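You operate a simulated robot arm through the tools that you are given. There is no shell and no other tool. Be economical: measure what you need, move in short steps, check, and stop when the job is done.

You run a simulated two-armed robot. Do the job below in one go: nothing can be reset, and whatever is moved stays where it is left.

TASK
Pick up the white box from the top of the steel cart with one hand, pass it to the other hand and put it on the low shelf under the bench facing the furnace.

It is judged by the outcome, as a careful person would: the job done as asked, and still so three seconds after it is handed in. It fails if anything else is knocked over, pushed out of place, dropped, spilled or broken.

THE ROBOT
Two 7-joint arms with two-finger parallel grippers on one trunk, on a base that drives. Base frame: it is fixed to the floor where the robot stands at the start and does not move with it; the origin is under the middle of the robot, x ahead of it, y to its left, z up. Lengths are in m, angles in degrees, forces in N, time in s.
The left shoulder is at the start at [0.06, 0.189, 1.153], the right one opposite. With the tool pointing down near the work surface each hand reaches from about 0.1 to 0.64 m from the robot's upright axis, wherever it stands, measured 20 degrees to its own side. Places, roughly: low shelf under the bench facing the furnace [0.4, 3.2, 0.2]. Payload 3.43 kg a hand.
The tool frame of a hand sits at the grasp point between the pads (the TCP): z along the fingers, y along the line on which they close. The tips reach 0.03 m beyond it. The gripper opens to 0.094 m. The fingers are 0.028 m wide and 0.01 m thick; the gripper's body (0.05 by 0.096 m) begins 0.055 m behind the TCP.
Orientation is that of the tool frame in the base frame, as a unit quaternion [x, y, z, w]. With the fingers straight down and closing along the base's y, the tool's x points along the base's -x, its y along +y and its z along -z.

THE INTERFACE
- The arms move only by the tool move_arm. It takes "left_commands", "right_commands" or both (then of equal length, played together; a hand with none holds still); each is a list of rows, each a list of 7 numbers: the shift along the base's x, y, z in units of 20 mm (1.0 is 20 mm), then the turn, a rotation vector about the base's x, y, z in units of 6 degrees (1.0 is 6 degrees), then the finger opening in cm, from 0 to 9.4. In form: [[dx, dy, dz, rx, ry, rz, grip], ...]. A call has 1 to 12 rows; each row shifts and turns the commanded pose from where the row before left it. A call with a number of a shift or a turn outside -1 to 1 is refused whole. Each row takes 0.2 s and may step no farther than 0.05 m and 8.6 degrees from the row before; otherwise, or with a gripper value out of range, the whole call is refused. A pose out of reach is approached as far as the arm can. The call stops where the force on the tool passes 40 N (or 10 N more than at its start, if that is more) or the arm is blocked; 0.2 s more then pass. The fingers move at their own pace (about 0.153 m/s each) and stop on an object; they squeeze with about 22 N. The grip force told is the motor's: it shows also when the fingers shut on nothing. Time passes only in rows, and 0.2 s behind the last, so rows that do not move let the fingers close. It gives the time, the measured TCP pose, the force on the tool (base axes), the opening and the grip force at its end, in the units of the frame above (readings bear some noise), with the torque about the TCP (base axes, N m) and any sound that the robot's microphone picked up.
- Cameras (640 x 400 px; columns grow to the right, rows downward): "scene" is now at [0.0099, 0.0109, 1.6945]; the picture's right is [0.16, -0.99, 0.00], its down [-0.81, -0.13, -0.57] and it looks along [0.56, 0.09, -0.82] (base axes); focal length 283 px, centre (320, 200). "left" rides on the left gripper at [0.076, -0.014, -0.102] in its tool frame; the picture's right is [0.18, 0.98, 0.00], its down [-0.75, 0.14, -0.64] and it looks along [-0.63, 0.12, 0.77] (tool axes); focal length 243 px, centre (320, 200). "right" rides on the right gripper at [0.076, 0.014, -0.103] in its tool frame; the picture's right is [-0.18, 0.98, 0.00], its down [-0.75, -0.14, -0.64] and it looks along [-0.63, -0.12, 0.77] (tool axes); focal length 243 px, centre (320, 200). There is no depth. A picture from a camera that has moved, and an enlarged one, comes with that camera's place and axes in the base frame and with its lens.
- snapshot(camera): a new picture of that camera. The clock stands still meanwhile.
- lift_body(by): slides the trunk up (or, below 0, down) by that many m; the arms and the scene camera ride with it, the base frame stays. It gives what a move gives, with no picture.
- base_move(legs): drives the robot by 1 to 6 legs, each [ahead, left, turn to the left] in m, m and degrees, along the robot's own axes; the way and the turn of a leg run together, so that a leg with both is an arc; at most 1.5 m and 180 degrees a leg. The arms and the cameras ride along, it lands a little off, and it stops where it bumps. It gives what a move gives.
- aim_head(pan, tilt): turns the head with the scene camera to pan (to the left, within 86 degrees either way) and tilt (down, from -29 to 69), counted from straight ahead of the robot. It gives what a move gives.
- inspect(camera, box): a new picture of the part [left, top, right, bottom] of that camera's present view, enlarged. The clock stands still meanwhile.
- hand_in(): hands the job in; it is judged then, once.

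Go step by step. Nothing tells you exact positions but the pictures and the camera data: compare them with the known pose of the tool, close in by small moves and look again before you grip or let go. The budget is 120 turns and 92 pictures, counting those below and the enlarged ones. Unless the task says otherwise, let go and move clear before handing in, and close with one line.

The tools are called after "Call:" by a JSON object that holds its "name" and its "arguments". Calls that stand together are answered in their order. move_arm: Moves the arms, as the interface text tells. Its arguments: {"type":"object","properties":{"left_commands":{"type":"array","items":{"type":"array","items":{"type":"number"}}},"right_commands":{"type":"array","items":{"type":"array","items":{"type":"number"}}}},"required":[]} The other tools are called the same way: lift_body (by) slides the trunk up or down; base_move (legs) drives the base; aim_head (pan, tilt) turns the head that bears the scene camera; snapshot (camera) takes a picture; inspect (camera, box) takes an enlarged picture of a part of a camera's view; hand_in () hands the job in.

At the start:

```text
clock: 0.0
left_tool_pos: [0.4254, 0.2419, 1.0127]
left_tool_rot: [0.0, 1.0, -0.001, -0.001]
left_wrist_force: [0.0, 0.5, 0.4]
left_ft_torque: [-0.01, 0.01, -0.03]
left_opening: 0.094
left_gripper_force: 0.0
right_tool_pos: [0.3399, -0.083, 1.0801]
right_tool_rot: [0.0, 1.0, 0.001, 0.0]
right_wrist_force: [0.1, 0.4, 0.0]
right_ft_torque: [0.02, 0.06, -0.01]
right_opening: 0.094
right_gripper_force: 0.0
trunk travel left (down, up): [-0.825, 0.165]
robot x, y, heading: [0.0016, -0.0008, -0.1]
head pan, tilt: [9.1, 55.5]
```

scene: 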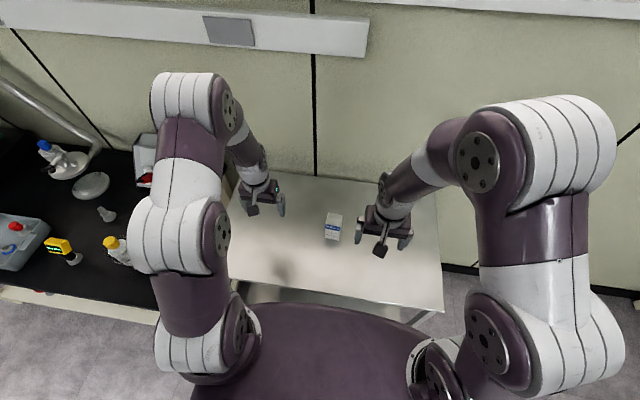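
right: 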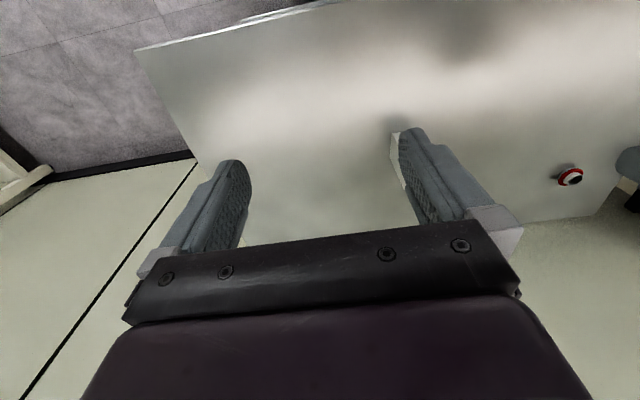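
left: 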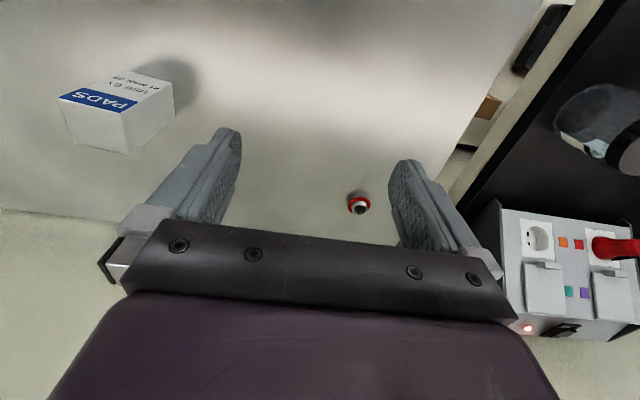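

The white box stands on the cart at roughly (0.48, 0.04, 0.85), and there is a small red item near (0.58, 0.33). I'll look closer at the box, then at the room.

Call:
{"name": "inspect", "arguments": {"camera": "scene", "box": [220, 150, 460, 300]}}

Call:
{"name": "inspect", "arguments": {"camera": "left", "box": [30, 40, 230, 165]}}

```text
2.67 times, centred on (340, 225) of scene
camera zoom: at [0.0099, 0.0109, 1.6945], right [0.16, -0.99, 0.0], down [-0.81, -0.13, -0.57], along [0.56, 0.09, -0.82], focal length 755 px, centre (267, 133)
```

zoom: 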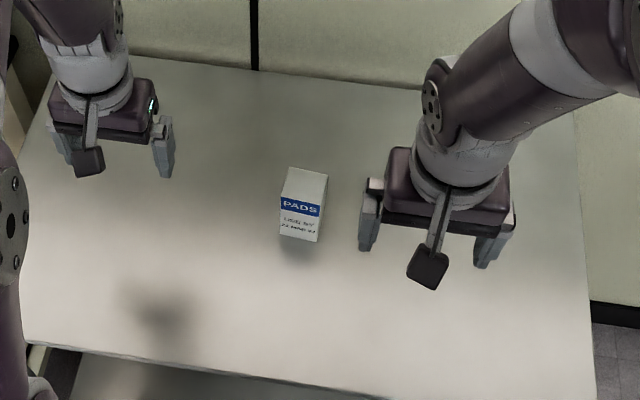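

```text
3.20 times, centred on (130, 102) of left
camera zoom: at [0.35, 0.2264, 1.1157], right [-0.18, 0.98, 0.0], down [0.75, 0.14, 0.64], along [0.63, 0.12, -0.77], focal length 776 px, centre (928, 512)
```

zoom: 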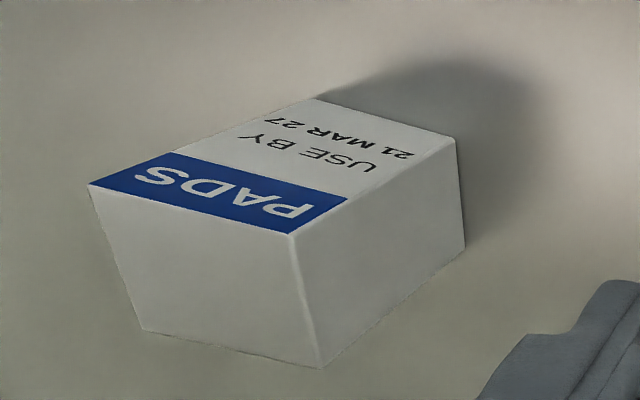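

The box is about 5 × 4.6 cm and 9.5 cm tall, with its centre near (0.483, 0.036) and the cart top at z≈0.80. Before I plan the handover I'll look left to find the bench.

Call:
{"name": "aim_head", "arguments": {"pan": 80, "tilt": 20}}

Call:
{"name": "snapshot", "arguments": {"camera": "scene"}}

```text
clock: 1.4
left_tool_pos: [0.4245, 0.2417, 1.013]
left_tool_rot: [0.0, 1.0, 0.0, 0.0]
left_wrist_force: [-0.3, 0.1, -0.6]
left_ft_torque: [-0.01, 0.02, -0.01]
left_opening: 0.094
left_gripper_force: 0.1
right_tool_pos: [0.3401, -0.082, 1.0794]
right_tool_rot: [0.001, 1.0, 0.001, 0.001]
right_wrist_force: [-0.3, -0.3, 0.8]
right_ft_torque: [0.05, -0.02, -0.01]
right_opening: 0.0939
right_gripper_force: 0.0
trunk travel left (down, up): [-0.825, 0.165]
robot x, y, heading: [-0.0017, 0.0006, 0.2]
head pan, tilt: [80.0, 20.0]
```

```text
86 pictures are left
camera scene: at [-0.0445, 0.0913, 1.7473], right [0.98, -0.17, 0.0], down [-0.06, -0.34, -0.94], along [0.16, 0.93, -0.34], focal length 283 px, centre (320, 200)
```

scene: 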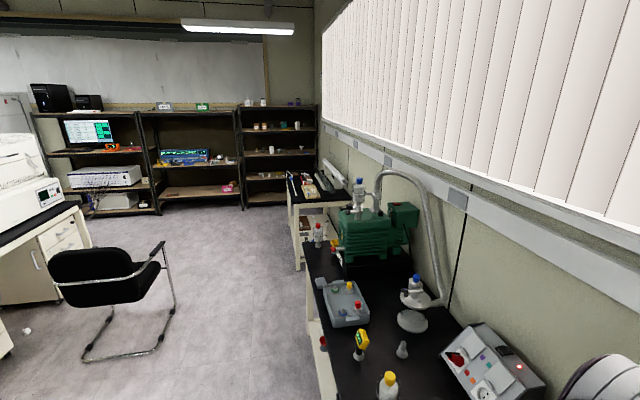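

The bench along the same wall, past the black bench, matches (0.4, 3.2). I'll zoom in on it.

Call:
{"name": "inspect", "arguments": {"camera": "scene", "box": [260, 160, 360, 280]}}

Call:
{"name": "inspect", "arguments": {"camera": "scene", "box": [0, 100, 200, 380]}}

```text
3.33 times, centred on (310, 220) of scene
camera zoom: at [-0.0445, 0.0913, 1.7473], right [0.98, -0.17, 0.0], down [-0.06, -0.34, -0.94], along [0.16, 0.93, -0.34], focal length 944 px, centre (353, 133)
```

zoom: 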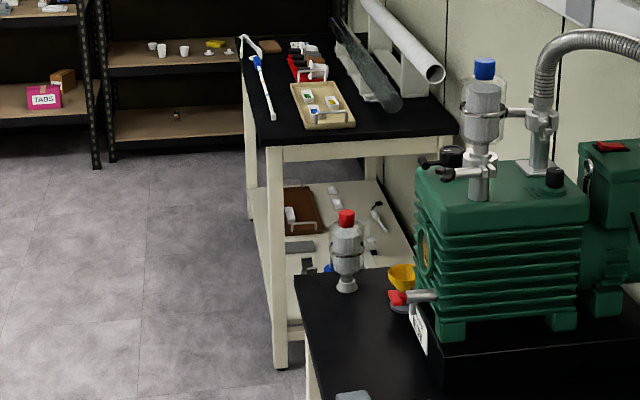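

```text
1.43 times, centred on (100, 240) of scene
camera zoom: at [-0.0445, 0.0913, 1.7473], right [0.98, -0.17, 0.0], down [-0.06, -0.34, -0.94], along [0.16, 0.93, -0.34], focal length 404 px, centre (634, 143)
```

zoom: 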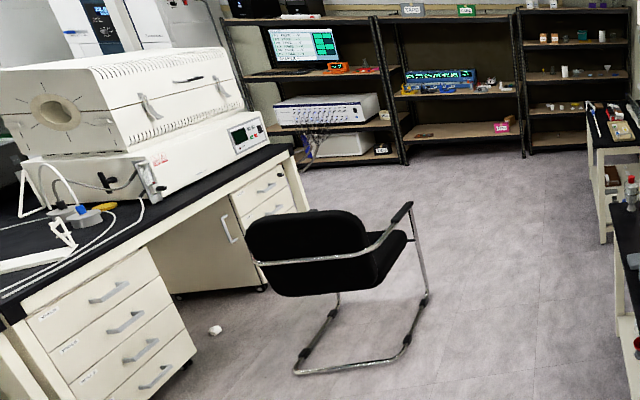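

The furnace is on the far-left bench, and the white-framed bench opposite it has the low shelf. First I'll bring the right hand over the box, fingers down, and look again.

Call:
{"name": "move_arm", "arguments": {"right_commands": [[0.894, 0.7375, -0.25, 0, 0, -0.083, 9.4], [0.894, 0.7375, -0.25, 0, 0, -0.083, 9.4], [0.894, 0.7375, -0.25, 0, 0, -0.083, 9.4], [0.894, 0.7375, -0.25, 0, 0, -0.083, 9.4], [0.894, 0.7375, -0.25, 0, 0, -0.083, 9.4], [0.894, 0.7375, -0.25, 0, 0, -0.083, 9.4], [0.894, 0.7375, -0.25, 0, 0, -0.083, 9.4], [0.894, 0.7375, -0.25, 0, 0, -0.083, 9.4]]}}

Call:
{"name": "snapshot", "arguments": {"camera": "right"}}

Call:
{"name": "snapshot", "arguments": {"camera": "left"}}

```text
clock: 3.2
left_tool_pos: [0.425, 0.2403, 1.0121]
left_tool_rot: [0.0, 1.0, 0.0, 0.0]
left_wrist_force: [-1.0, -0.3, -0.6]
left_ft_torque: [0.0, -0.01, -0.02]
left_opening: 0.0939
left_gripper_force: 0.1
right_tool_pos: [0.4814, 0.037, 1.0385]
right_tool_rot: [0.035, 0.999, -0.001, 0.0]
right_wrist_force: [0.6, -0.2, -0.4]
right_ft_torque: [0.0, 0.05, 0.02]
right_opening: 0.0941
right_gripper_force: 0.1
trunk travel left (down, up): [-0.825, 0.165]
robot x, y, heading: [-0.0007, -0.0032, 0.2]
head pan, tilt: [80.0, 20.0]
```

```text
83 pictures are left
camera right: at [0.406, 0.0557, 1.1398], right [0.25, 0.97, 0.0], down [0.74, -0.19, 0.64], along [0.62, -0.16, -0.77], focal length 243 px, centre (320, 200)
```

right: 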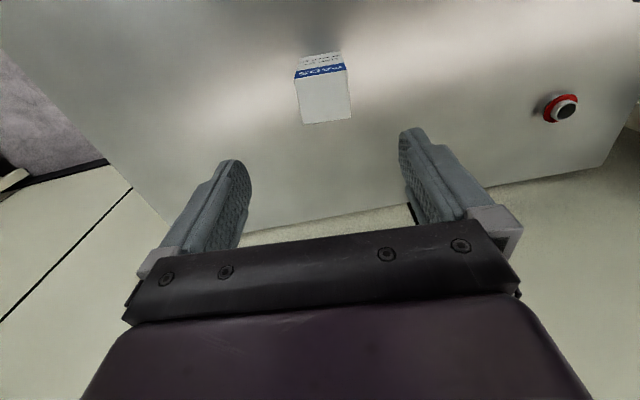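

```text
82 pictures are left
camera left: at [0.3508, 0.2268, 1.1154], right [-0.18, 0.98, 0.0], down [0.75, 0.14, 0.64], along [0.63, 0.12, -0.77], focal length 243 px, centre (320, 200)
```

left: 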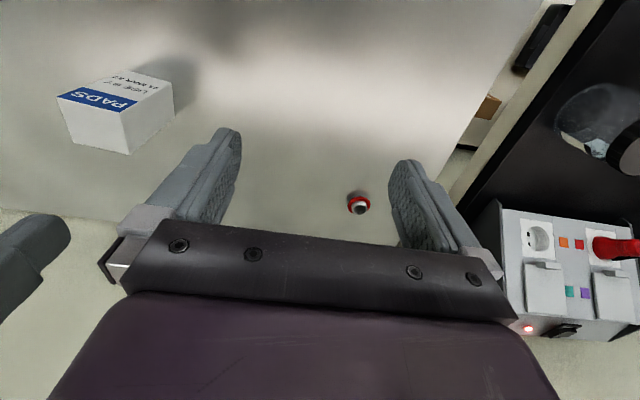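

From this view the box centre is (0.482, 0.040), with the hand already nearly aligned. I'll go straight down until the TCP is level with the box's top edge, so the lower half stays free for the other hand.

Call:
{"name": "move_arm", "arguments": {"right_commands": [[0, 0.15, -0.9, 0, 0, -0.2, 9.4], [0, 0, -0.9, 0, 0, 0, 9.4], [0, 0, -0.9, 0, 0, 0, 9.4], [0, 0, -0.9, 0, 0, 0, 9.4], [0, 0, -0.9, 0, 0, 0, 9.4], [0, 0, -0.9, 0, 0, 0, 9.4], [0, 0, -0.9, 0, 0, 0, 9.4]]}}

Call:
{"name": "snapshot", "arguments": {"camera": "right"}}

Call:
{"name": "snapshot", "arguments": {"camera": "left"}}

```text
clock: 4.8
left_tool_pos: [0.4252, 0.2418, 1.0121]
left_tool_rot: [0.0, 1.0, 0.0, 0.0]
left_wrist_force: [0.0, 0.3, 0.5]
left_ft_torque: [-0.02, 0.01, 0.04]
left_opening: 0.0938
left_gripper_force: 0.0
right_tool_pos: [0.4817, 0.039, 0.9135]
right_tool_rot: [0.045, 0.999, 0.0, 0.0]
right_wrist_force: [-0.4, 0.6, 0.4]
right_ft_torque: [0.02, -0.02, 0.01]
right_opening: 0.0938
right_gripper_force: 0.2
trunk travel left (down, up): [-0.825, 0.165]
robot x, y, heading: [0.0019, -0.0001, -0.1]
head pan, tilt: [80.0, 20.0]
```

```text
81 pictures are left
camera right: at [0.4067, 0.06, 1.0147], right [0.27, 0.96, 0.0], down [0.74, -0.21, 0.64], along [0.62, -0.17, -0.77], focal length 243 px, centre (320, 200)
```

right: 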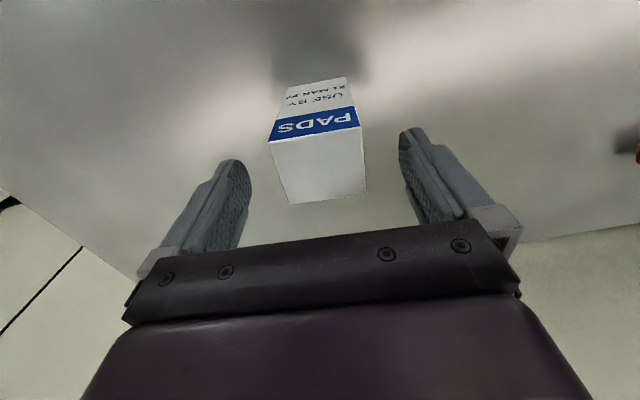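

```text
80 pictures are left
camera left: at [0.3504, 0.2265, 1.1156], right [-0.18, 0.98, 0.0], down [0.75, 0.14, 0.64], along [0.63, 0.12, -0.77], focal length 243 px, centre (320, 200)
```

left: 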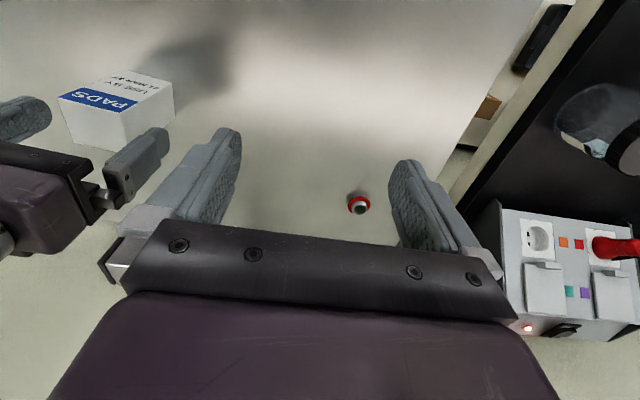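

The hand is centred on the box. I'll lower it the last 2.3 cm and close.

Call:
{"name": "move_arm", "arguments": {"right_commands": [[0, 0.05, -0.6, 0, 0, 0, 9.4], [0, 0, -0.6, 0, 0, 0, 9.4], [0, 0, 0, 0, 0, 0, 3], [0, 0, 0, 0, 0, 0, 3], [0, 0, 0, 0, 0, 0, 3]]}}

Call:
{"name": "snapshot", "arguments": {"camera": "right"}}

Call:
{"name": "snapshot", "arguments": {"camera": "left"}}

```text
clock: 6.0
left_tool_pos: [0.4259, 0.2415, 1.0133]
left_tool_rot: [0.0, 1.0, 0.0, 0.0]
left_wrist_force: [0.2, -0.6, 0.5]
left_ft_torque: [-0.01, -0.03, 0.02]
left_opening: 0.0941
left_gripper_force: 0.0
right_tool_pos: [0.4823, 0.0386, 0.8911]
right_tool_rot: [0.045, 0.999, 0.0, 0.0]
right_wrist_force: [0.4, 0.6, -0.2]
right_ft_torque: [-0.04, -0.02, 0.01]
right_opening: 0.0536
right_gripper_force: 22.0
trunk travel left (down, up): [-0.825, 0.165]
robot x, y, heading: [0.0013, 0.0006, 0.1]
head pan, tilt: [80.0, 20.0]
```

```text
79 pictures are left
camera right: at [0.4068, 0.0604, 0.9913], right [0.27, 0.96, 0.0], down [0.74, -0.21, 0.64], along [0.62, -0.17, -0.77], focal length 243 px, centre (320, 200)
```

right: 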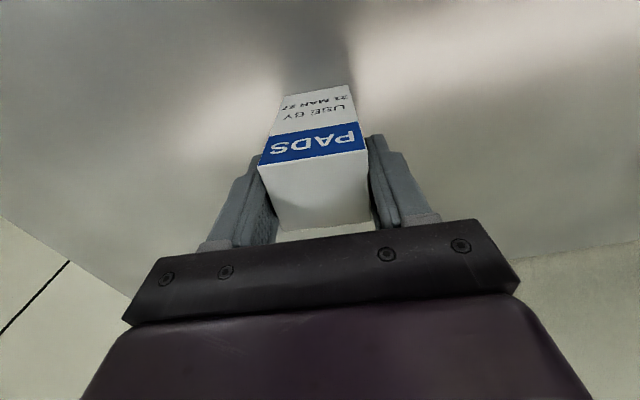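

```text
78 pictures are left
camera left: at [0.3501, 0.2264, 1.1157], right [-0.18, 0.98, 0.0], down [0.75, 0.14, 0.64], along [0.63, 0.12, -0.77], focal length 243 px, centre (320, 200)
```

left: 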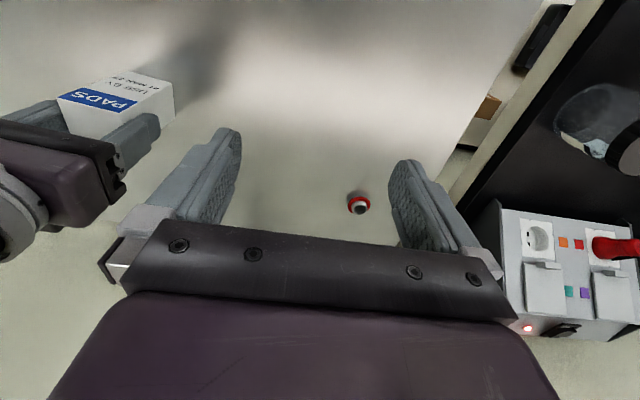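

The box is gripped at an opening of 5.4 cm. I'll lift it about 19 cm, square the yaw and shift it slightly right, while the left hand stays put.

Call:
{"name": "move_arm", "arguments": {"right_commands": [[0, 0, 0.95, 0, 0, 0, 3], [0, 0, 0.95, 0, 0, 0, 3], [0, -0.35, 0.95, 0, 0, 0.1, 3], [0, -0.35, 0.95, 0, 0, 0.1, 3], [0, -0.35, 0.95, 0, 0, 0.1, 3], [0, -0.35, 0.95, 0, 0, 0.1, 3], [0, -0.35, 0.95, 0, 0, 0.1, 3], [0, -0.35, 0.95, 0, 0, 0.1, 3], [0, -0.35, 0.95, 0, 0, 0.1, 3], [0, -0.35, 0.95, 0, 0, 0.16, 3]]}}

Call:
{"name": "snapshot", "arguments": {"camera": "left"}}

```text
clock: 8.2
left_tool_pos: [0.4263, 0.2414, 1.0127]
left_tool_rot: [0.0, 1.0, 0.0, 0.0]
left_wrist_force: [0.1, -0.1, 0.1]
left_ft_torque: [-0.03, -0.01, 0.0]
left_opening: 0.0943
left_gripper_force: 0.0
right_tool_pos: [0.4808, -0.0158, 1.0789]
right_tool_rot: [0.0, 1.0, 0.0, 0.0]
right_wrist_force: [1.1, 0.4, -0.8]
right_ft_torque: [0.01, -0.01, 0.02]
right_opening: 0.0535
right_gripper_force: 22.0
trunk travel left (down, up): [-0.825, 0.165]
robot x, y, heading: [-0.0004, 0.0034, 0.1]
head pan, tilt: [80.0, 20.0]
```

```text
77 pictures are left
camera left: at [0.3498, 0.2262, 1.1158], right [-0.18, 0.98, 0.0], down [0.75, 0.14, 0.64], along [0.63, 0.12, -0.77], focal length 243 px, centre (320, 200)
```

left: 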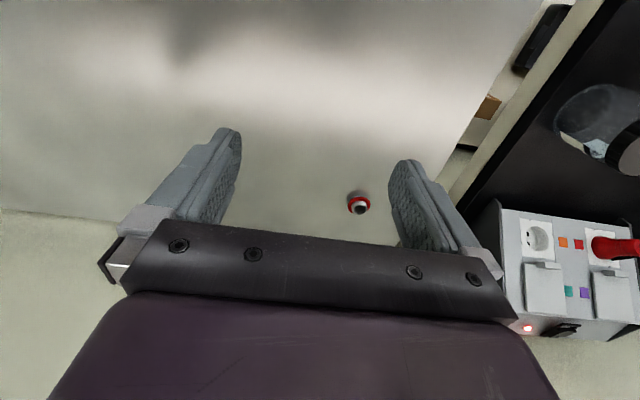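

The box is up. Next I rotate the left hand to point along −y, camera side up, while keeping it well to the left of the box.

Call:
{"name": "move_arm", "arguments": {"left_commands": [[0.2, 0.3, 0.05, -0.77, 0.77, 0.77, 9.4], [0.2, 0.3, 0.05, -0.77, 0.77, 0.77, 9.4], [0.2, 0.3, 0.05, -0.77, 0.77, 0.77, 9.4], [0.2, 0.3, 0.05, -0.77, 0.77, 0.77, 9.4], [0.2, 0.3, 0.05, -0.77, 0.77, 0.77, 9.4], [0.2, 0.3, 0.05, -0.77, 0.77, 0.77, 9.4], [0.2, 0.3, 0.05, -0.77, 0.77, 0.77, 9.4], [0.2, 0.3, 0.05, -0.77, 0.77, 0.77, 9.4], [0.2, 0.3, 0.05, -0.77, 0.77, 0.77, 9.4], [0.2, 0.3, 0.05, -0.77, 0.77, 0.77, 9.4], [0.2, 0.3, 0.05, -0.77, 0.77, 0.77, 9.4], [0.2, 0.3, 0.05, -0.77, 0.77, 0.77, 9.4]]}}

Call:
{"name": "aim_head", "arguments": {"pan": 9, "tilt": 45}}

Call:
{"name": "snapshot", "arguments": {"camera": "scene"}}

```text
clock: 10.8
left_tool_pos: [0.1894, 0.1616, 0.9332]
left_tool_rot: [-0.43, 0.668, -0.43, -0.429]
left_wrist_force: [-0.3, 0.1, -0.8]
left_ft_torque: [0.0, 0.0, 0.0]
left_opening: 0.0941
left_gripper_force: 0.1
left hand out of reach, approached as far as the arm can: row 5, 6, 7, 8, 9, 10, 11, 12
right_tool_pos: [0.4815, -0.0152, 1.0791]
right_tool_rot: [0.0, 1.0, 0.0, -0.001]
right_wrist_force: [-0.4, 0.9, 0.0]
right_ft_torque: [-0.03, -0.01, 0.01]
right_opening: 0.0538
right_gripper_force: 21.7
trunk travel left (down, up): [-0.825, 0.165]
robot x, y, heading: [0.0045, 0.0056, 0.1]
head pan, tilt: [80.0, 20.0]
```

```text
clock: 12.2
left_tool_pos: [0.1907, 0.1617, 0.9332]
left_tool_rot: [-0.429, 0.67, -0.429, -0.428]
left_wrist_force: [-0.2, 0.0, -0.1]
left_ft_torque: [0.0, 0.04, 0.0]
left_opening: 0.094
left_gripper_force: 0.0
right_tool_pos: [0.4822, -0.0162, 1.0788]
right_tool_rot: [0.0, 1.0, 0.0, 0.0]
right_wrist_force: [-0.5, 0.3, -1.0]
right_ft_torque: [0.01, 0.01, -0.02]
right_opening: 0.0538
right_gripper_force: 22.4
trunk travel left (down, up): [-0.825, 0.165]
robot x, y, heading: [-0.0018, -0.0036, 0.2]
head pan, tilt: [9.0, 45.0]
```

```text
76 pictures are left
camera scene: at [0.0197, 0.0124, 1.7087], right [0.16, -0.99, 0.0], down [-0.7, -0.11, -0.71], along [0.7, 0.11, -0.71], focal length 283 px, centre (320, 200)
```

scene: 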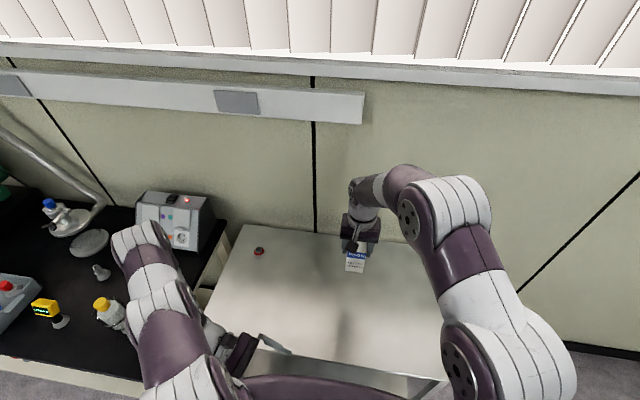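

That left-hand pose was out of reach, and it ended up near (0.19, 0.16, 0.93). I'll change the plan: turn the right hand 90° so the left can take the box pointing forward and downward. First I undo half of the left rotation and see where it settles.

Call:
{"name": "move_arm", "arguments": {"left_commands": [[0, 0, 0, 0.77, -0.77, -0.77, 9.4], [0, 0, 0, 0.77, -0.77, -0.77, 9.4], [0, 0, 0, 0.77, -0.77, -0.77, 9.4], [0, 0, 0, 0.77, -0.77, -0.77, 9.4], [0, 0, 0, 0.77, -0.77, -0.77, 9.4], [0, 0, 0, 0.77, -0.77, -0.77, 9.4]]}}

```text
clock: 13.7
left_tool_pos: [0.1978, 0.1637, 0.9311]
left_tool_rot: [-0.239, 0.914, -0.236, -0.229]
left_wrist_force: [3.8, 1.2, 2.5]
left_ft_torque: [-0.13, 0.74, -0.15]
left_opening: 0.094
left_gripper_force: 0.1
right_tool_pos: [0.4823, -0.0162, 1.0778]
right_tool_rot: [0.0, 1.0, 0.001, 0.0]
right_wrist_force: [-0.5, 0.1, -1.0]
right_ft_torque: [-0.03, -0.03, 0.01]
right_opening: 0.0533
right_gripper_force: 21.7
trunk travel left (down, up): [-0.825, 0.165]
robot x, y, heading: [-0.0035, -0.0028, -0.1]
head pan, tilt: [9.0, 45.0]
stopped in row 6 (left hand): the force on the tool passed its limit at 59 N (the readings are from after the stop); the commanded pose is now the measured one
```

Something stopped the left hand. I'll look before I move again.

Call:
{"name": "aim_head", "arguments": {"pan": 20, "tilt": 69}}

Call:
{"name": "snapshot", "arguments": {"camera": "scene"}}

Call:
{"name": "snapshot", "arguments": {"camera": "left"}}

```text
clock: 14.6
left_tool_pos: [0.1988, 0.1643, 0.9311]
left_tool_rot: [-0.239, 0.913, -0.236, -0.23]
left_wrist_force: [8.2, -0.1, 1.8]
left_ft_torque: [-0.07, 1.26, -0.2]
left_opening: 0.0938
left_gripper_force: 0.1
right_tool_pos: [0.4828, -0.0155, 1.0786]
right_tool_rot: [0.0, 1.0, 0.0, -0.001]
right_wrist_force: [-0.1, 0.2, -1.4]
right_ft_torque: [0.01, 0.02, 0.03]
right_opening: 0.0536
right_gripper_force: 22.4
trunk travel left (down, up): [-0.825, 0.165]
robot x, y, heading: [-0.0023, 0.0034, -0.1]
head pan, tilt: [20.0, 68.8]
```

```text
75 pictures are left
camera scene: at [-0.0081, 0.0187, 1.6798], right [0.34, -0.94, 0.0], down [-0.88, -0.32, -0.36], along [0.34, 0.12, -0.93], focal length 283 px, centre (320, 200)
```

scene: 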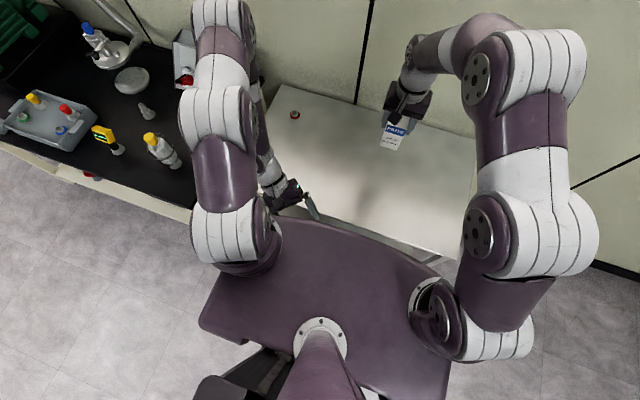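

```text
74 pictures are left
camera left: at [0.1784, 0.1825, 1.0572], right [-0.68, 0.7, -0.22], down [0.71, 0.7, 0.06], along [0.19, -0.12, -0.97], focal length 243 px, centre (320, 200)
```

left: 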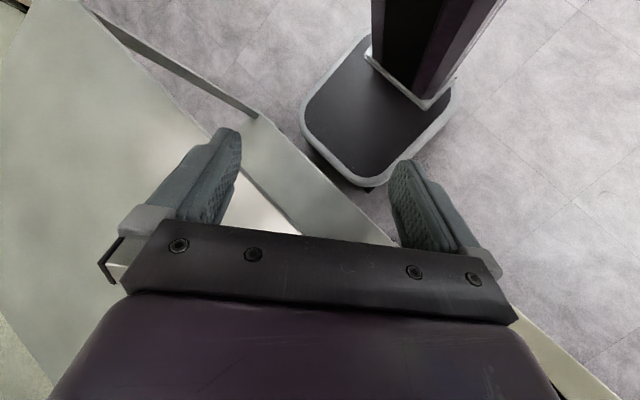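

The left wrist was just touching the robot's own torso, and nothing else was disturbed. I'll move it forward and clear, then unwind the rest of the rotation.

Call:
{"name": "move_arm", "arguments": {"left_commands": [[0.9, 0.1, 0.3, 0, 0, 0, 9.4], [0.9, 0.1, 0.3, 0, 0, 0, 9.4], [0.9, 0.3, 0.4, 0, 0, 0, 9.4], [0.9, 0.4, 0.4, 0.7, -0.7, -0.7, 9.4], [0.9, 0.4, 0.4, 0.77, -0.77, -0.77, 9.4], [0.9, 0.4, 0.4, 0.77, -0.77, -0.77, 9.4], [0.9, 0.4, 0.4, 0.77, -0.77, -0.77, 9.4], [0.9, 0.4, 0.4, 0.77, -0.77, -0.77, 9.4], [0.9, 0.4, 0.4, 0.77, -0.77, -0.77, 9.4], [0.9, 0.4, 0.4, 0, 0, 0, 9.4], [0.9, 0.4, 0.4, 0, 0, 0, 9.4]]}}

```text
clock: 17.0
left_tool_pos: [0.3959, 0.2382, 1.0141]
left_tool_rot: [-0.006, 1.0, -0.006, 0.002]
left_wrist_force: [0.2, -0.4, 0.0]
left_ft_torque: [-0.02, -0.02, 0.05]
left_opening: 0.0939
left_gripper_force: 0.1
right_tool_pos: [0.4824, -0.0156, 1.078]
right_tool_rot: [0.001, 1.0, 0.0, 0.0]
right_wrist_force: [-0.9, -0.2, -0.2]
right_ft_torque: [0.01, 0.0, 0.01]
right_opening: 0.0536
right_gripper_force: 22.0
trunk travel left (down, up): [-0.825, 0.165]
robot x, y, heading: [-0.0011, 0.0027, 0.0]
head pan, tilt: [20.0, 68.8]
```

The left hand is back to its start orientation. Now the right hand turns the box 90° and moves forward a little, while the left hand pitches to point forward and downward.

Call:
{"name": "move_arm", "arguments": {"right_commands": [[0.3, 0, 0, 0, 0, 1, 3], [0.3, 0, 0, 0, 0, 1, 3], [0.3, 0, 0, 0, 0, 1, 3], [0.3, 0, 0, 0, 0, 1, 3], [0.3, 0, 0, 0, 0, 1, 3], [0.3, 0, 0, 0, 0, 1, 3], [0.3, 0, 0, 0, 0, 1, 3], [0.3, 0, 0, 0, 0, 1, 3], [0.3, 0, 0, 0, 0, 1, 3], [0.3, 0, 0, 0, 0, 1, 3], [0.3, 0, 0, 0, 0, 1, 3], [0.3, 0, 0, 0, 0, 1, 3]], "left_commands": [[0.2, 0, 0, 0, -0.9, 0, 9.4], [0.2, 0, 0, 0, -0.9, 0, 9.4], [0.2, 0, 0, 0, -0.9, 0, 9.4], [0.2, 0, 0, 0, -0.9, 0, 9.4], [0.2, 0, 0, 0, -0.9, 0, 9.4], [0.2, 0, 0, 0, -0.9, 0, 9.4], [0.2, 0, 0, 0, -0.9, 0, 9.4], [0.2, 0, 0, 0, -0.9, 0, 9.4], [0.2, 0, 0, 0, -0.9, 0, 9.4], [0.2, 0, 0, 0, -0.9, 0, 9.4], [0.2, 0, 0, 0, -0.9, 0, 9.4], [0.2, 0, 0, 0, -0.9, 0, 9.4]]}}

```text
clock: 19.6
left_tool_pos: [0.4439, 0.2357, 1.0221]
left_tool_rot: [0.005, 0.868, -0.031, 0.496]
left_wrist_force: [0.4, 0.3, 0.0]
left_ft_torque: [-0.03, -0.01, 0.04]
left_opening: 0.094
left_gripper_force: 0.1
left hand out of reach, approached as far as the arm can: row 6, 7, 12
right_tool_pos: [0.5541, -0.0151, 1.0785]
right_tool_rot: [-0.589, 0.808, 0.0, 0.001]
right_wrist_force: [-1.0, -0.2, 0.1]
right_ft_torque: [-0.03, -0.01, 0.03]
right_opening: 0.0534
right_gripper_force: 21.9
trunk travel left (down, up): [-0.825, 0.165]
robot x, y, heading: [0.0015, 0.0031, 0.1]
head pan, tilt: [20.0, 68.8]
```

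Call:
{"name": "move_arm", "arguments": {"right_commands": [[0.2, 0, 0, 0, 0, 1, 3], [0.2, 0, 0, 0, 0, 1, 3], [0.1, 0, 0, 0, 0, 1, 3]]}}

Call:
{"name": "aim_head", "arguments": {"pan": 0, "tilt": 50}}

Call:
{"name": "snapshot", "arguments": {"camera": "scene"}}

Call:
{"name": "snapshot", "arguments": {"camera": "left"}}

```text
clock: 20.4
left_tool_pos: [0.4446, 0.2335, 1.0231]
left_tool_rot: [0.006, 0.868, -0.031, 0.495]
left_wrist_force: [-1.0, 0.0, 0.0]
left_ft_torque: [0.01, -0.03, -0.02]
left_opening: 0.0942
left_gripper_force: 0.1
right_tool_pos: [0.5574, -0.0177, 1.0743]
right_tool_rot: [0.708, -0.706, 0.001, 0.0]
right_wrist_force: [0.2, 0.1, -1.7]
right_ft_torque: [0.01, 0.03, 0.0]
right_opening: 0.0537
right_gripper_force: 21.8
right hand out of reach, approached as far as the arm can: row 1, 2
trunk travel left (down, up): [-0.825, 0.165]
robot x, y, heading: [-0.0002, -0.0001, 0.1]
head pan, tilt: [20.0, 68.8]
```

```text
clock: 21.2
left_tool_pos: [0.4435, 0.2347, 1.0215]
left_tool_rot: [0.005, 0.868, -0.031, 0.495]
left_wrist_force: [-0.1, 0.6, -0.3]
left_ft_torque: [0.02, -0.02, -0.01]
left_opening: 0.0937
left_gripper_force: 0.0
right_tool_pos: [0.5559, -0.0182, 1.072]
right_tool_rot: [-0.707, 0.708, -0.001, 0.0]
right_wrist_force: [-0.6, 0.5, -1.5]
right_ft_torque: [0.03, -0.04, 0.04]
right_opening: 0.0536
right_gripper_force: 21.7
trunk travel left (down, up): [-0.825, 0.165]
robot x, y, heading: [0.0019, 0.0012, 0.0]
head pan, tilt: [0.0, 50.0]
```

```text
73 pictures are left
camera scene: at [0.0163, -0.0003, 1.7017], right [0.0, -1.0, 0.0], down [-0.77, 0.0, -0.64], along [0.64, 0.0, -0.77], focal length 283 px, centre (320, 200)
```

scene: 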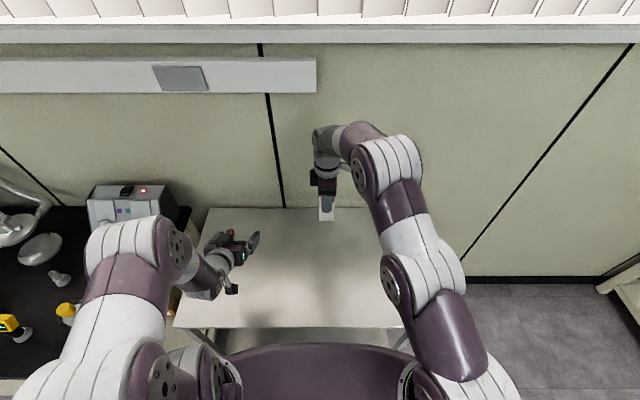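

```text
72 pictures are left
camera left: at [0.3171, 0.2244, 1.0099], right [-0.05, 0.98, -0.21], down [-0.16, 0.2, 0.97], along [0.99, 0.09, 0.15], focal length 243 px, centre (320, 200)
```

left: 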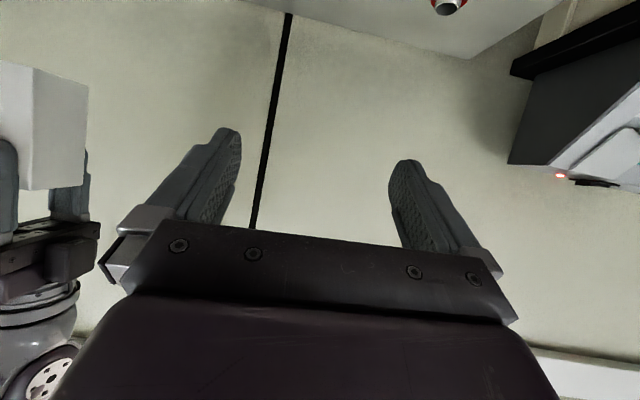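

The box is in the right hand at about (0.556, −0.018), bottom at z≈0.98. I'll move the left hand sideways to sit right behind it, with its tips still short of the box.

Call:
{"name": "move_arm", "arguments": {"left_commands": [[0, -0.95, -0.05, 0, 0, 0, 9.4], [0, -0.95, -0.05, 0, 0, 0, 9.4], [0, -0.95, -0.05, 0, 0, 0, 9.4], [0, -0.95, -0.05, 0, 0, 0, 9.4], [0, -0.95, -0.05, 0, 0, 0, 9.4], [0, -0.95, -0.05, 0, 0, 0, 9.4], [0, -0.95, -0.05, 0, 0, 0, 9.4]]}}

Call:
{"name": "snapshot", "arguments": {"camera": "left"}}

Call:
{"name": "snapshot", "arguments": {"camera": "scene"}}

```text
clock: 22.8
left_tool_pos: [0.458, 0.2138, 1.0449]
left_tool_rot: [0.008, 0.867, -0.028, 0.497]
left_wrist_force: [0.6, 0.3, 0.2]
left_ft_torque: [-0.01, -0.02, 0.01]
left_opening: 0.0941
left_gripper_force: 0.0
left hand out of reach, approached as far as the arm can: row 1, 2, 3, 4, 5, 6, 7
right_tool_pos: [0.5573, -0.0184, 1.0735]
right_tool_rot: [-0.707, 0.707, -0.001, 0.001]
right_wrist_force: [0.7, 1.2, -0.2]
right_ft_torque: [0.0, -0.04, 0.02]
right_opening: 0.0537
right_gripper_force: 21.7
trunk travel left (down, up): [-0.825, 0.165]
robot x, y, heading: [0.0052, 0.0037, 0.0]
head pan, tilt: [0.0, 50.0]
```

```text
71 pictures are left
camera left: at [0.3312, 0.2039, 1.0322], right [-0.05, 0.98, -0.2], down [-0.17, 0.19, 0.97], along [0.98, 0.08, 0.15], focal length 243 px, centre (320, 200)
```

left: 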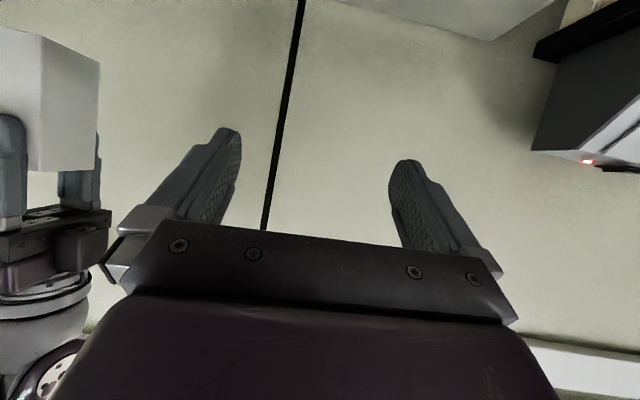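

```text
70 pictures are left
camera scene: at [0.0163, -0.0005, 1.7017], right [0.0, -1.0, 0.0], down [-0.77, 0.0, -0.64], along [0.64, 0.0, -0.77], focal length 283 px, centre (320, 200)
```

scene: 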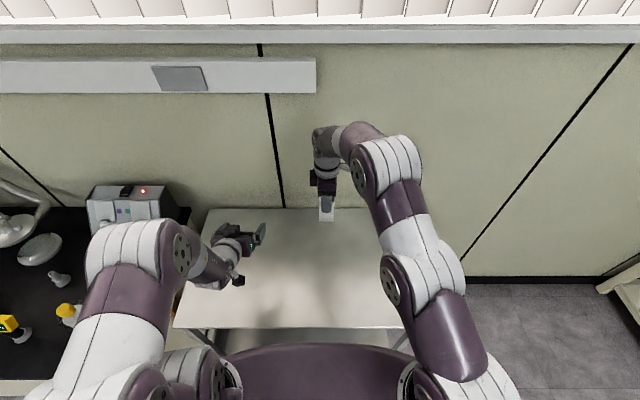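

The left arm can't point straight ahead that far across. I'll try yawing it inward, which lines it up better with its forearm, and see whether the reach improves.

Call:
{"name": "move_arm", "arguments": {"left_commands": [[0, 0, 0, 0, 0, -1, 9.4], [0, 0, 0, 0, 0, -1, 9.4], [0, 0, 0, 0, 0, -1, 9.4], [0, 0, 0, 0, 0, -1, 9.4], [0, 0, 0, 0, 0, -1, 9.4], [0, 0, 0, 0, 0, -1, 9.4]]}}

```text
clock: 24.2
left_tool_pos: [0.4598, 0.2156, 1.0439]
left_tool_rot: [0.274, 0.823, -0.177, 0.465]
left_wrist_force: [0.1, 0.6, 0.3]
left_ft_torque: [-0.02, -0.02, 0.0]
left_opening: 0.0941
left_gripper_force: 0.1
right_tool_pos: [0.5575, -0.0172, 1.0732]
right_tool_rot: [0.708, -0.707, 0.001, 0.0]
right_wrist_force: [-0.4, 0.0, -0.8]
right_ft_torque: [0.0, -0.04, 0.0]
right_opening: 0.0538
right_gripper_force: 21.9
trunk travel left (down, up): [-0.825, 0.165]
robot x, y, heading: [0.0004, 0.0013, 0.1]
head pan, tilt: [0.0, 50.0]
```

Call:
{"name": "move_arm", "arguments": {"left_commands": [[0, -0.8, -0.1, 0, 0, 0, 9.4], [0, -0.8, -0.1, 0, 0, 0, 9.4], [0, -0.8, -0.1, 0, 0, 0, 9.4], [0, -0.8, -0.1, 0, 0, 0, 9.4]]}}

Call:
{"name": "snapshot", "arguments": {"camera": "scene"}}

```text
clock: 25.2
left_tool_pos: [0.459, 0.1515, 1.0382]
left_tool_rot: [0.274, 0.822, -0.177, 0.466]
left_wrist_force: [-0.2, -0.4, -0.3]
left_ft_torque: [0.02, -0.01, 0.03]
left_opening: 0.0941
left_gripper_force: 0.1
right_tool_pos: [0.5569, -0.0197, 1.0737]
right_tool_rot: [0.707, -0.707, 0.001, 0.0]
right_wrist_force: [0.4, -0.1, 0.0]
right_ft_torque: [0.0, -0.02, -0.01]
right_opening: 0.0533
right_gripper_force: 21.8
trunk travel left (down, up): [-0.825, 0.165]
robot x, y, heading: [-0.0011, 0.0023, -0.0]
head pan, tilt: [0.0, 50.0]
```

```text
69 pictures are left
camera scene: at [0.0164, -0.001, 1.7017], right [0.0, -1.0, 0.0], down [-0.77, 0.0, -0.64], along [0.64, 0.0, -0.77], focal length 283 px, centre (320, 200)
```

scene: 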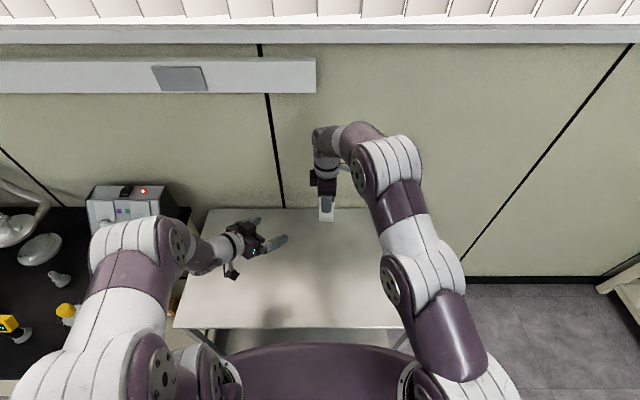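

Yawing inward works. I'll meet at about a 48° diagonal: the right hand turns the box back to suit and comes slightly closer, and the left yaws a little more.

Call:
{"name": "move_arm", "arguments": {"right_commands": [[-0.17, 0.3, 0.05, 0, 0, -1, 3], [-0.17, 0.3, 0.05, 0, 0, -1, 3], [-0.17, 0.3, 0.05, 0, 0, -1, 3], [-0.17, 0.3, 0.05, 0, 0, -1, 3], [-0.17, 0.3, 0.05, 0, 0, -1, 3], [-0.17, 0.3, 0.05, 0, 0, -1, 3], [-0.17, 0.3, 0.05, 0, 0, -1, 3], [-0.17, 0.3, 0.05, 0, 0, -1, 3]], "left_commands": [[0, 0, -0.2, 0.05, 0, -0.18, 9.4], [0, 0, -0.2, 0.05, 0, -0.18, 9.4], [0, 0, -0.2, 0.05, 0, -0.18, 9.4], [0, 0, -0.2, 0.05, 0, -0.18, 9.4], [0, 0, -0.2, 0.05, 0, -0.18, 9.4], [0, 0, -0.2, 0.05, 0, -0.18, 9.4], [0, 0, 0, 0, 0, -0.18, 9.4], [0, 0, 0, 0, 0, -0.18, 9.4]]}}

Call:
{"name": "snapshot", "arguments": {"camera": "left"}}

Call:
{"name": "snapshot", "arguments": {"camera": "scene"}}

```text
clock: 27.0
left_tool_pos: [0.4615, 0.1505, 1.0126]
left_tool_rot: [0.343, 0.802, -0.198, 0.448]
left_wrist_force: [-0.4, 0.2, 0.5]
left_ft_torque: [0.0, 0.01, 0.0]
left_opening: 0.0943
left_gripper_force: 0.1
right_tool_pos: [0.5305, 0.0312, 1.0828]
right_tool_rot: [-0.358, 0.934, 0.0, 0.0]
right_wrist_force: [0.6, -0.2, -0.1]
right_ft_torque: [0.0, -0.03, -0.02]
right_opening: 0.0537
right_gripper_force: 21.9
trunk travel left (down, up): [-0.825, 0.165]
robot x, y, heading: [0.001, 0.0015, -0.0]
head pan, tilt: [0.0, 50.0]
```

```text
68 pictures are left
camera left: at [0.3632, 0.2328, 1.0015], right [0.65, 0.74, -0.17], down [0.0, 0.22, 0.98], along [0.76, -0.63, 0.14], focal length 243 px, centre (320, 200)
```

left: 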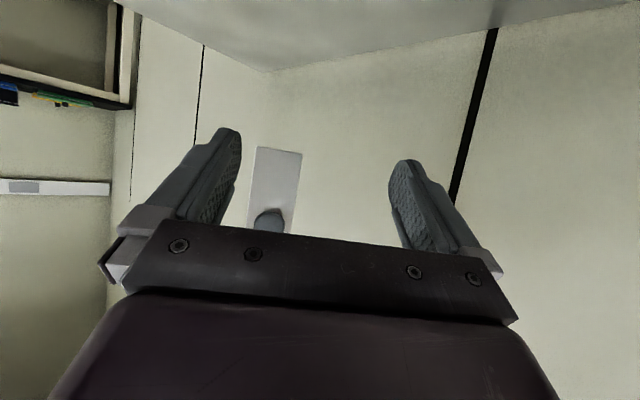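

```text
67 pictures are left
camera scene: at [0.0162, -0.0001, 1.7017], right [0.0, -1.0, 0.0], down [-0.77, 0.0, -0.64], along [0.64, 0.0, -0.77], focal length 283 px, centre (320, 200)
```

scene: 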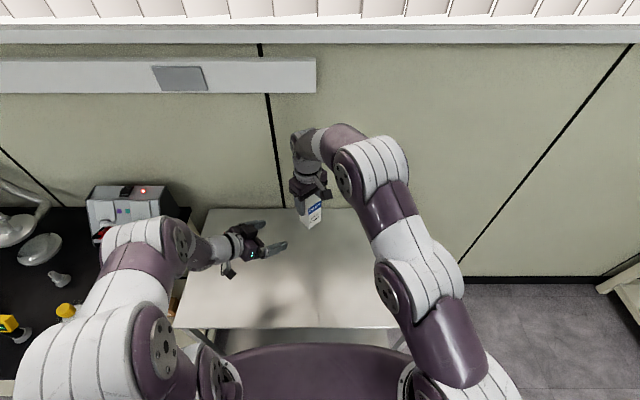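

The poses are consistent: left yaw 47°, right 42°, which is nearly perpendicular as I want. I'll line the left hand up with the box, flatten its pitch about 5°, and check before advancing.

Call:
{"name": "move_arm", "arguments": {"left_commands": [[-0.28, -0.26, 0.13, -0.15, -0.14, 0, 9.4], [-0.28, -0.26, 0.13, -0.15, -0.14, 0, 9.4], [-0.28, -0.26, 0.13, -0.15, -0.14, 0, 9.4], [-0.28, -0.26, 0.13, -0.15, -0.14, 0, 9.4]]}}

Call:
{"name": "snapshot", "arguments": {"camera": "left"}}

```text
clock: 28.0
left_tool_pos: [0.4473, 0.1223, 1.0292]
left_tool_rot: [0.336, 0.786, -0.21, 0.475]
left_wrist_force: [-0.4, -0.8, -0.1]
left_ft_torque: [-0.01, -0.01, 0.03]
left_opening: 0.0939
left_gripper_force: 0.1
left hand out of reach, approached as far as the arm can: row 4
right_tool_pos: [0.5309, 0.0302, 1.0822]
right_tool_rot: [-0.359, 0.933, 0.0, 0.0]
right_wrist_force: [-0.4, -0.9, -0.8]
right_ft_torque: [0.0, 0.01, 0.0]
right_opening: 0.0535
right_gripper_force: 21.1
trunk travel left (down, up): [-0.825, 0.165]
robot x, y, heading: [0.0031, 0.0009, 0.0]
head pan, tilt: [0.0, 50.0]
```

```text
66 pictures are left
camera left: at [0.3498, 0.2036, 1.0095], right [0.65, 0.74, -0.17], down [-0.04, 0.27, 0.96], along [0.75, -0.62, 0.21], focal length 243 px, centre (320, 200)
```

left: 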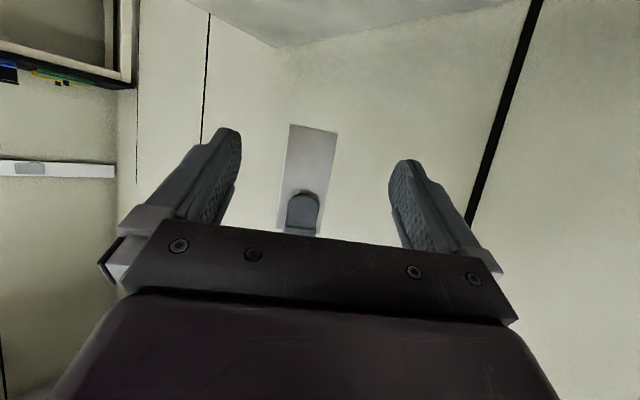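

The box is well centred between the left fingers, with the right finger high on its near face. I'll advance most of the way and check.

Call:
{"name": "move_arm", "arguments": {"left_commands": [[0.48, -0.53, -0.03, 0, 0, 0, 9.4], [0.48, -0.53, -0.03, 0, 0, 0, 9.4], [0.48, -0.53, -0.03, 0, 0, 0, 9.4], [0.48, -0.53, -0.03, 0, 0, 0, 9.4], [0.48, -0.53, -0.03, 0, 0, 0, 9.4], [0.48, -0.53, -0.03, 0, 0, 0, 9.4]]}}

Call:
{"name": "snapshot", "arguments": {"camera": "left"}}

Call:
{"name": "snapshot", "arguments": {"camera": "right"}}

```text
clock: 29.4
left_tool_pos: [0.5051, 0.0587, 1.0257]
left_tool_rot: [0.334, 0.782, -0.214, 0.481]
left_wrist_force: [-0.4, 0.1, 0.3]
left_ft_torque: [0.0, -0.02, 0.03]
left_opening: 0.094
left_gripper_force: 0.0
right_tool_pos: [0.5307, 0.0297, 1.0823]
right_tool_rot: [-0.358, 0.934, 0.0, 0.0]
right_wrist_force: [0.2, -1.0, 0.3]
right_ft_torque: [-0.01, -0.01, 0.0]
right_opening: 0.0536
right_gripper_force: 22.5
trunk travel left (down, up): [-0.825, 0.165]
robot x, y, heading: [-0.0013, -0.0014, -0.0]
head pan, tilt: [0.0, 50.0]
```

```text
65 pictures are left
camera left: at [0.4086, 0.1402, 1.0037], right [0.66, 0.73, -0.18], down [-0.05, 0.28, 0.96], along [0.75, -0.62, 0.22], focal length 243 px, centre (320, 200)
```

left: 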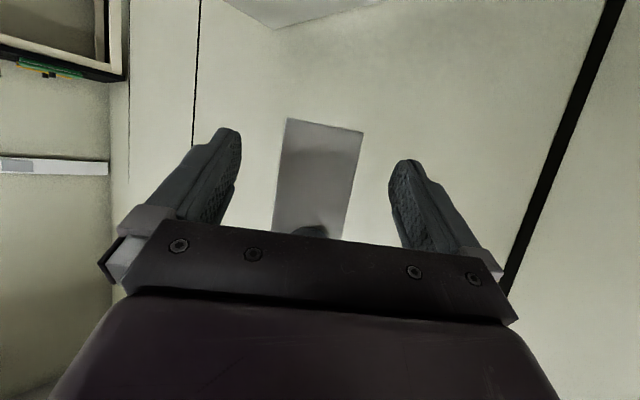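

```text
64 pictures are left
camera right: at [0.4645, -0.0102, 1.1831], right [-0.52, 0.85, 0.0], down [0.65, 0.4, 0.64], along [0.55, 0.33, -0.77], focal length 243 px, centre (320, 200)
```

right: 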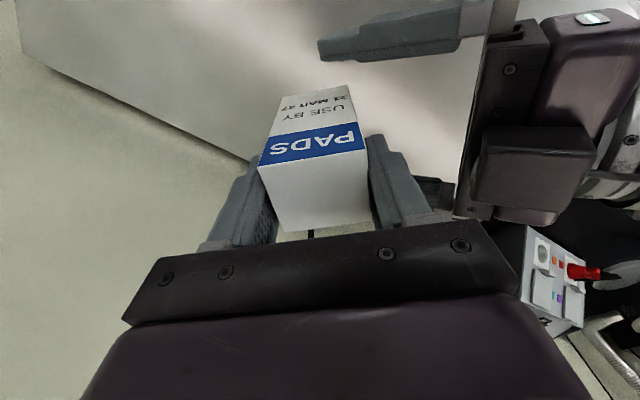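

Everything is clear, with about 4 cm between the left palm and the right finger. I'll advance the last 2.8 cm and close the left fingers.

Call:
{"name": "move_arm", "arguments": {"left_commands": [[0.47, -0.53, -0.05, 0, 0, 0, 9.4], [0.47, -0.53, -0.05, 0, 0, 0, 9.4]]}}

Call:
{"name": "snapshot", "arguments": {"camera": "right"}}

Call:
{"name": "snapshot", "arguments": {"camera": "left"}}

```text
clock: 30.0
left_tool_pos: [0.5255, 0.037, 1.0227]
left_tool_rot: [0.334, 0.782, -0.213, 0.482]
left_wrist_force: [0.2, 1.1, -1.0]
left_ft_torque: [0.01, -0.04, -0.03]
left_opening: 0.094
left_gripper_force: 0.0
right_tool_pos: [0.5313, 0.0318, 1.083]
right_tool_rot: [-0.358, 0.934, -0.001, 0.0]
right_wrist_force: [0.6, -0.8, -0.2]
right_ft_torque: [0.03, -0.03, -0.01]
right_opening: 0.0536
right_gripper_force: 21.9
trunk travel left (down, up): [-0.825, 0.165]
robot x, y, heading: [-0.0009, -0.0045, -0.2]
head pan, tilt: [0.0, 50.0]
```

```text
63 pictures are left
camera right: at [0.4647, -0.0103, 1.183], right [-0.52, 0.85, 0.0], down [0.66, 0.4, 0.64], along [0.55, 0.33, -0.77], focal length 243 px, centre (320, 200)
```

right: 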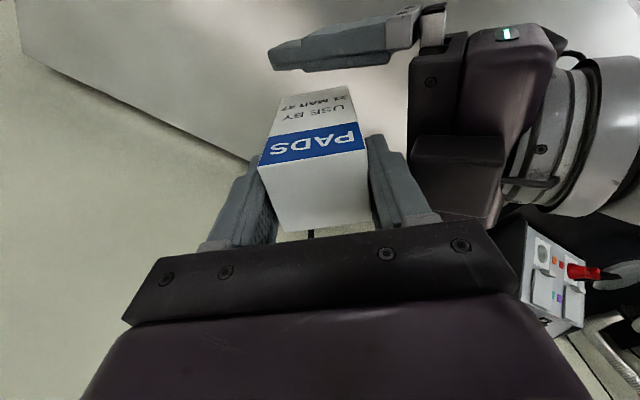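

```text
62 pictures are left
camera left: at [0.4285, 0.1177, 1.0013], right [0.66, 0.73, -0.18], down [-0.05, 0.28, 0.96], along [0.75, -0.62, 0.22], focal length 243 px, centre (320, 200)
```

left: 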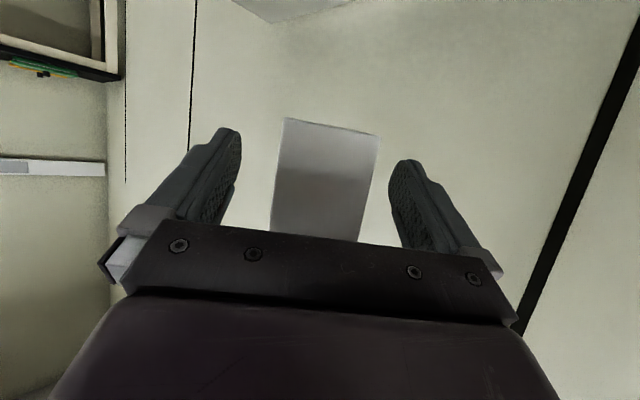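

Both hands look properly placed and the box is centred in the left fingers. Closing the left gripper.

Call:
{"name": "move_arm", "arguments": {"left_commands": [[0, 0, 0, 0, 0, 0, 6], [0, 0, 0, 0, 0, 0, 3], [0, 0, 0, 0, 0, 0, 3], [0, 0, 0, 0, 0, 0, 3]]}}

Call:
{"name": "snapshot", "arguments": {"camera": "right"}}

```text
clock: 31.0
left_tool_pos: [0.5237, 0.0373, 1.0231]
left_tool_rot: [0.336, 0.781, -0.214, 0.48]
left_wrist_force: [-1.6, -4.2, 0.3]
left_ft_torque: [0.32, -0.18, -0.23]
left_opening: 0.0489
left_gripper_force: 21.7
right_tool_pos: [0.5313, 0.031, 1.0826]
right_tool_rot: [-0.358, 0.934, 0.0, -0.001]
right_wrist_force: [2.4, 3.6, -1.2]
right_ft_torque: [-0.08, 0.05, 0.11]
right_opening: 0.0534
right_gripper_force: 21.7
trunk travel left (down, up): [-0.825, 0.165]
robot x, y, heading: [-0.003, 0.0007, 0.0]
head pan, tilt: [0.0, 50.0]
```

```text
61 pictures are left
camera right: at [0.4643, -0.01, 1.1833], right [-0.52, 0.85, 0.0], down [0.65, 0.4, 0.64], along [0.55, 0.33, -0.77], focal length 243 px, centre (320, 200)
```

right: 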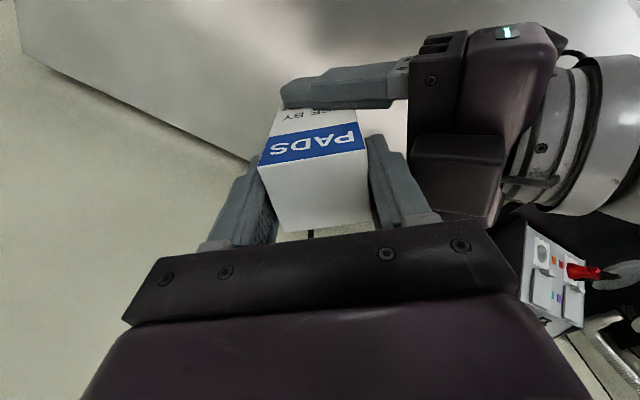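

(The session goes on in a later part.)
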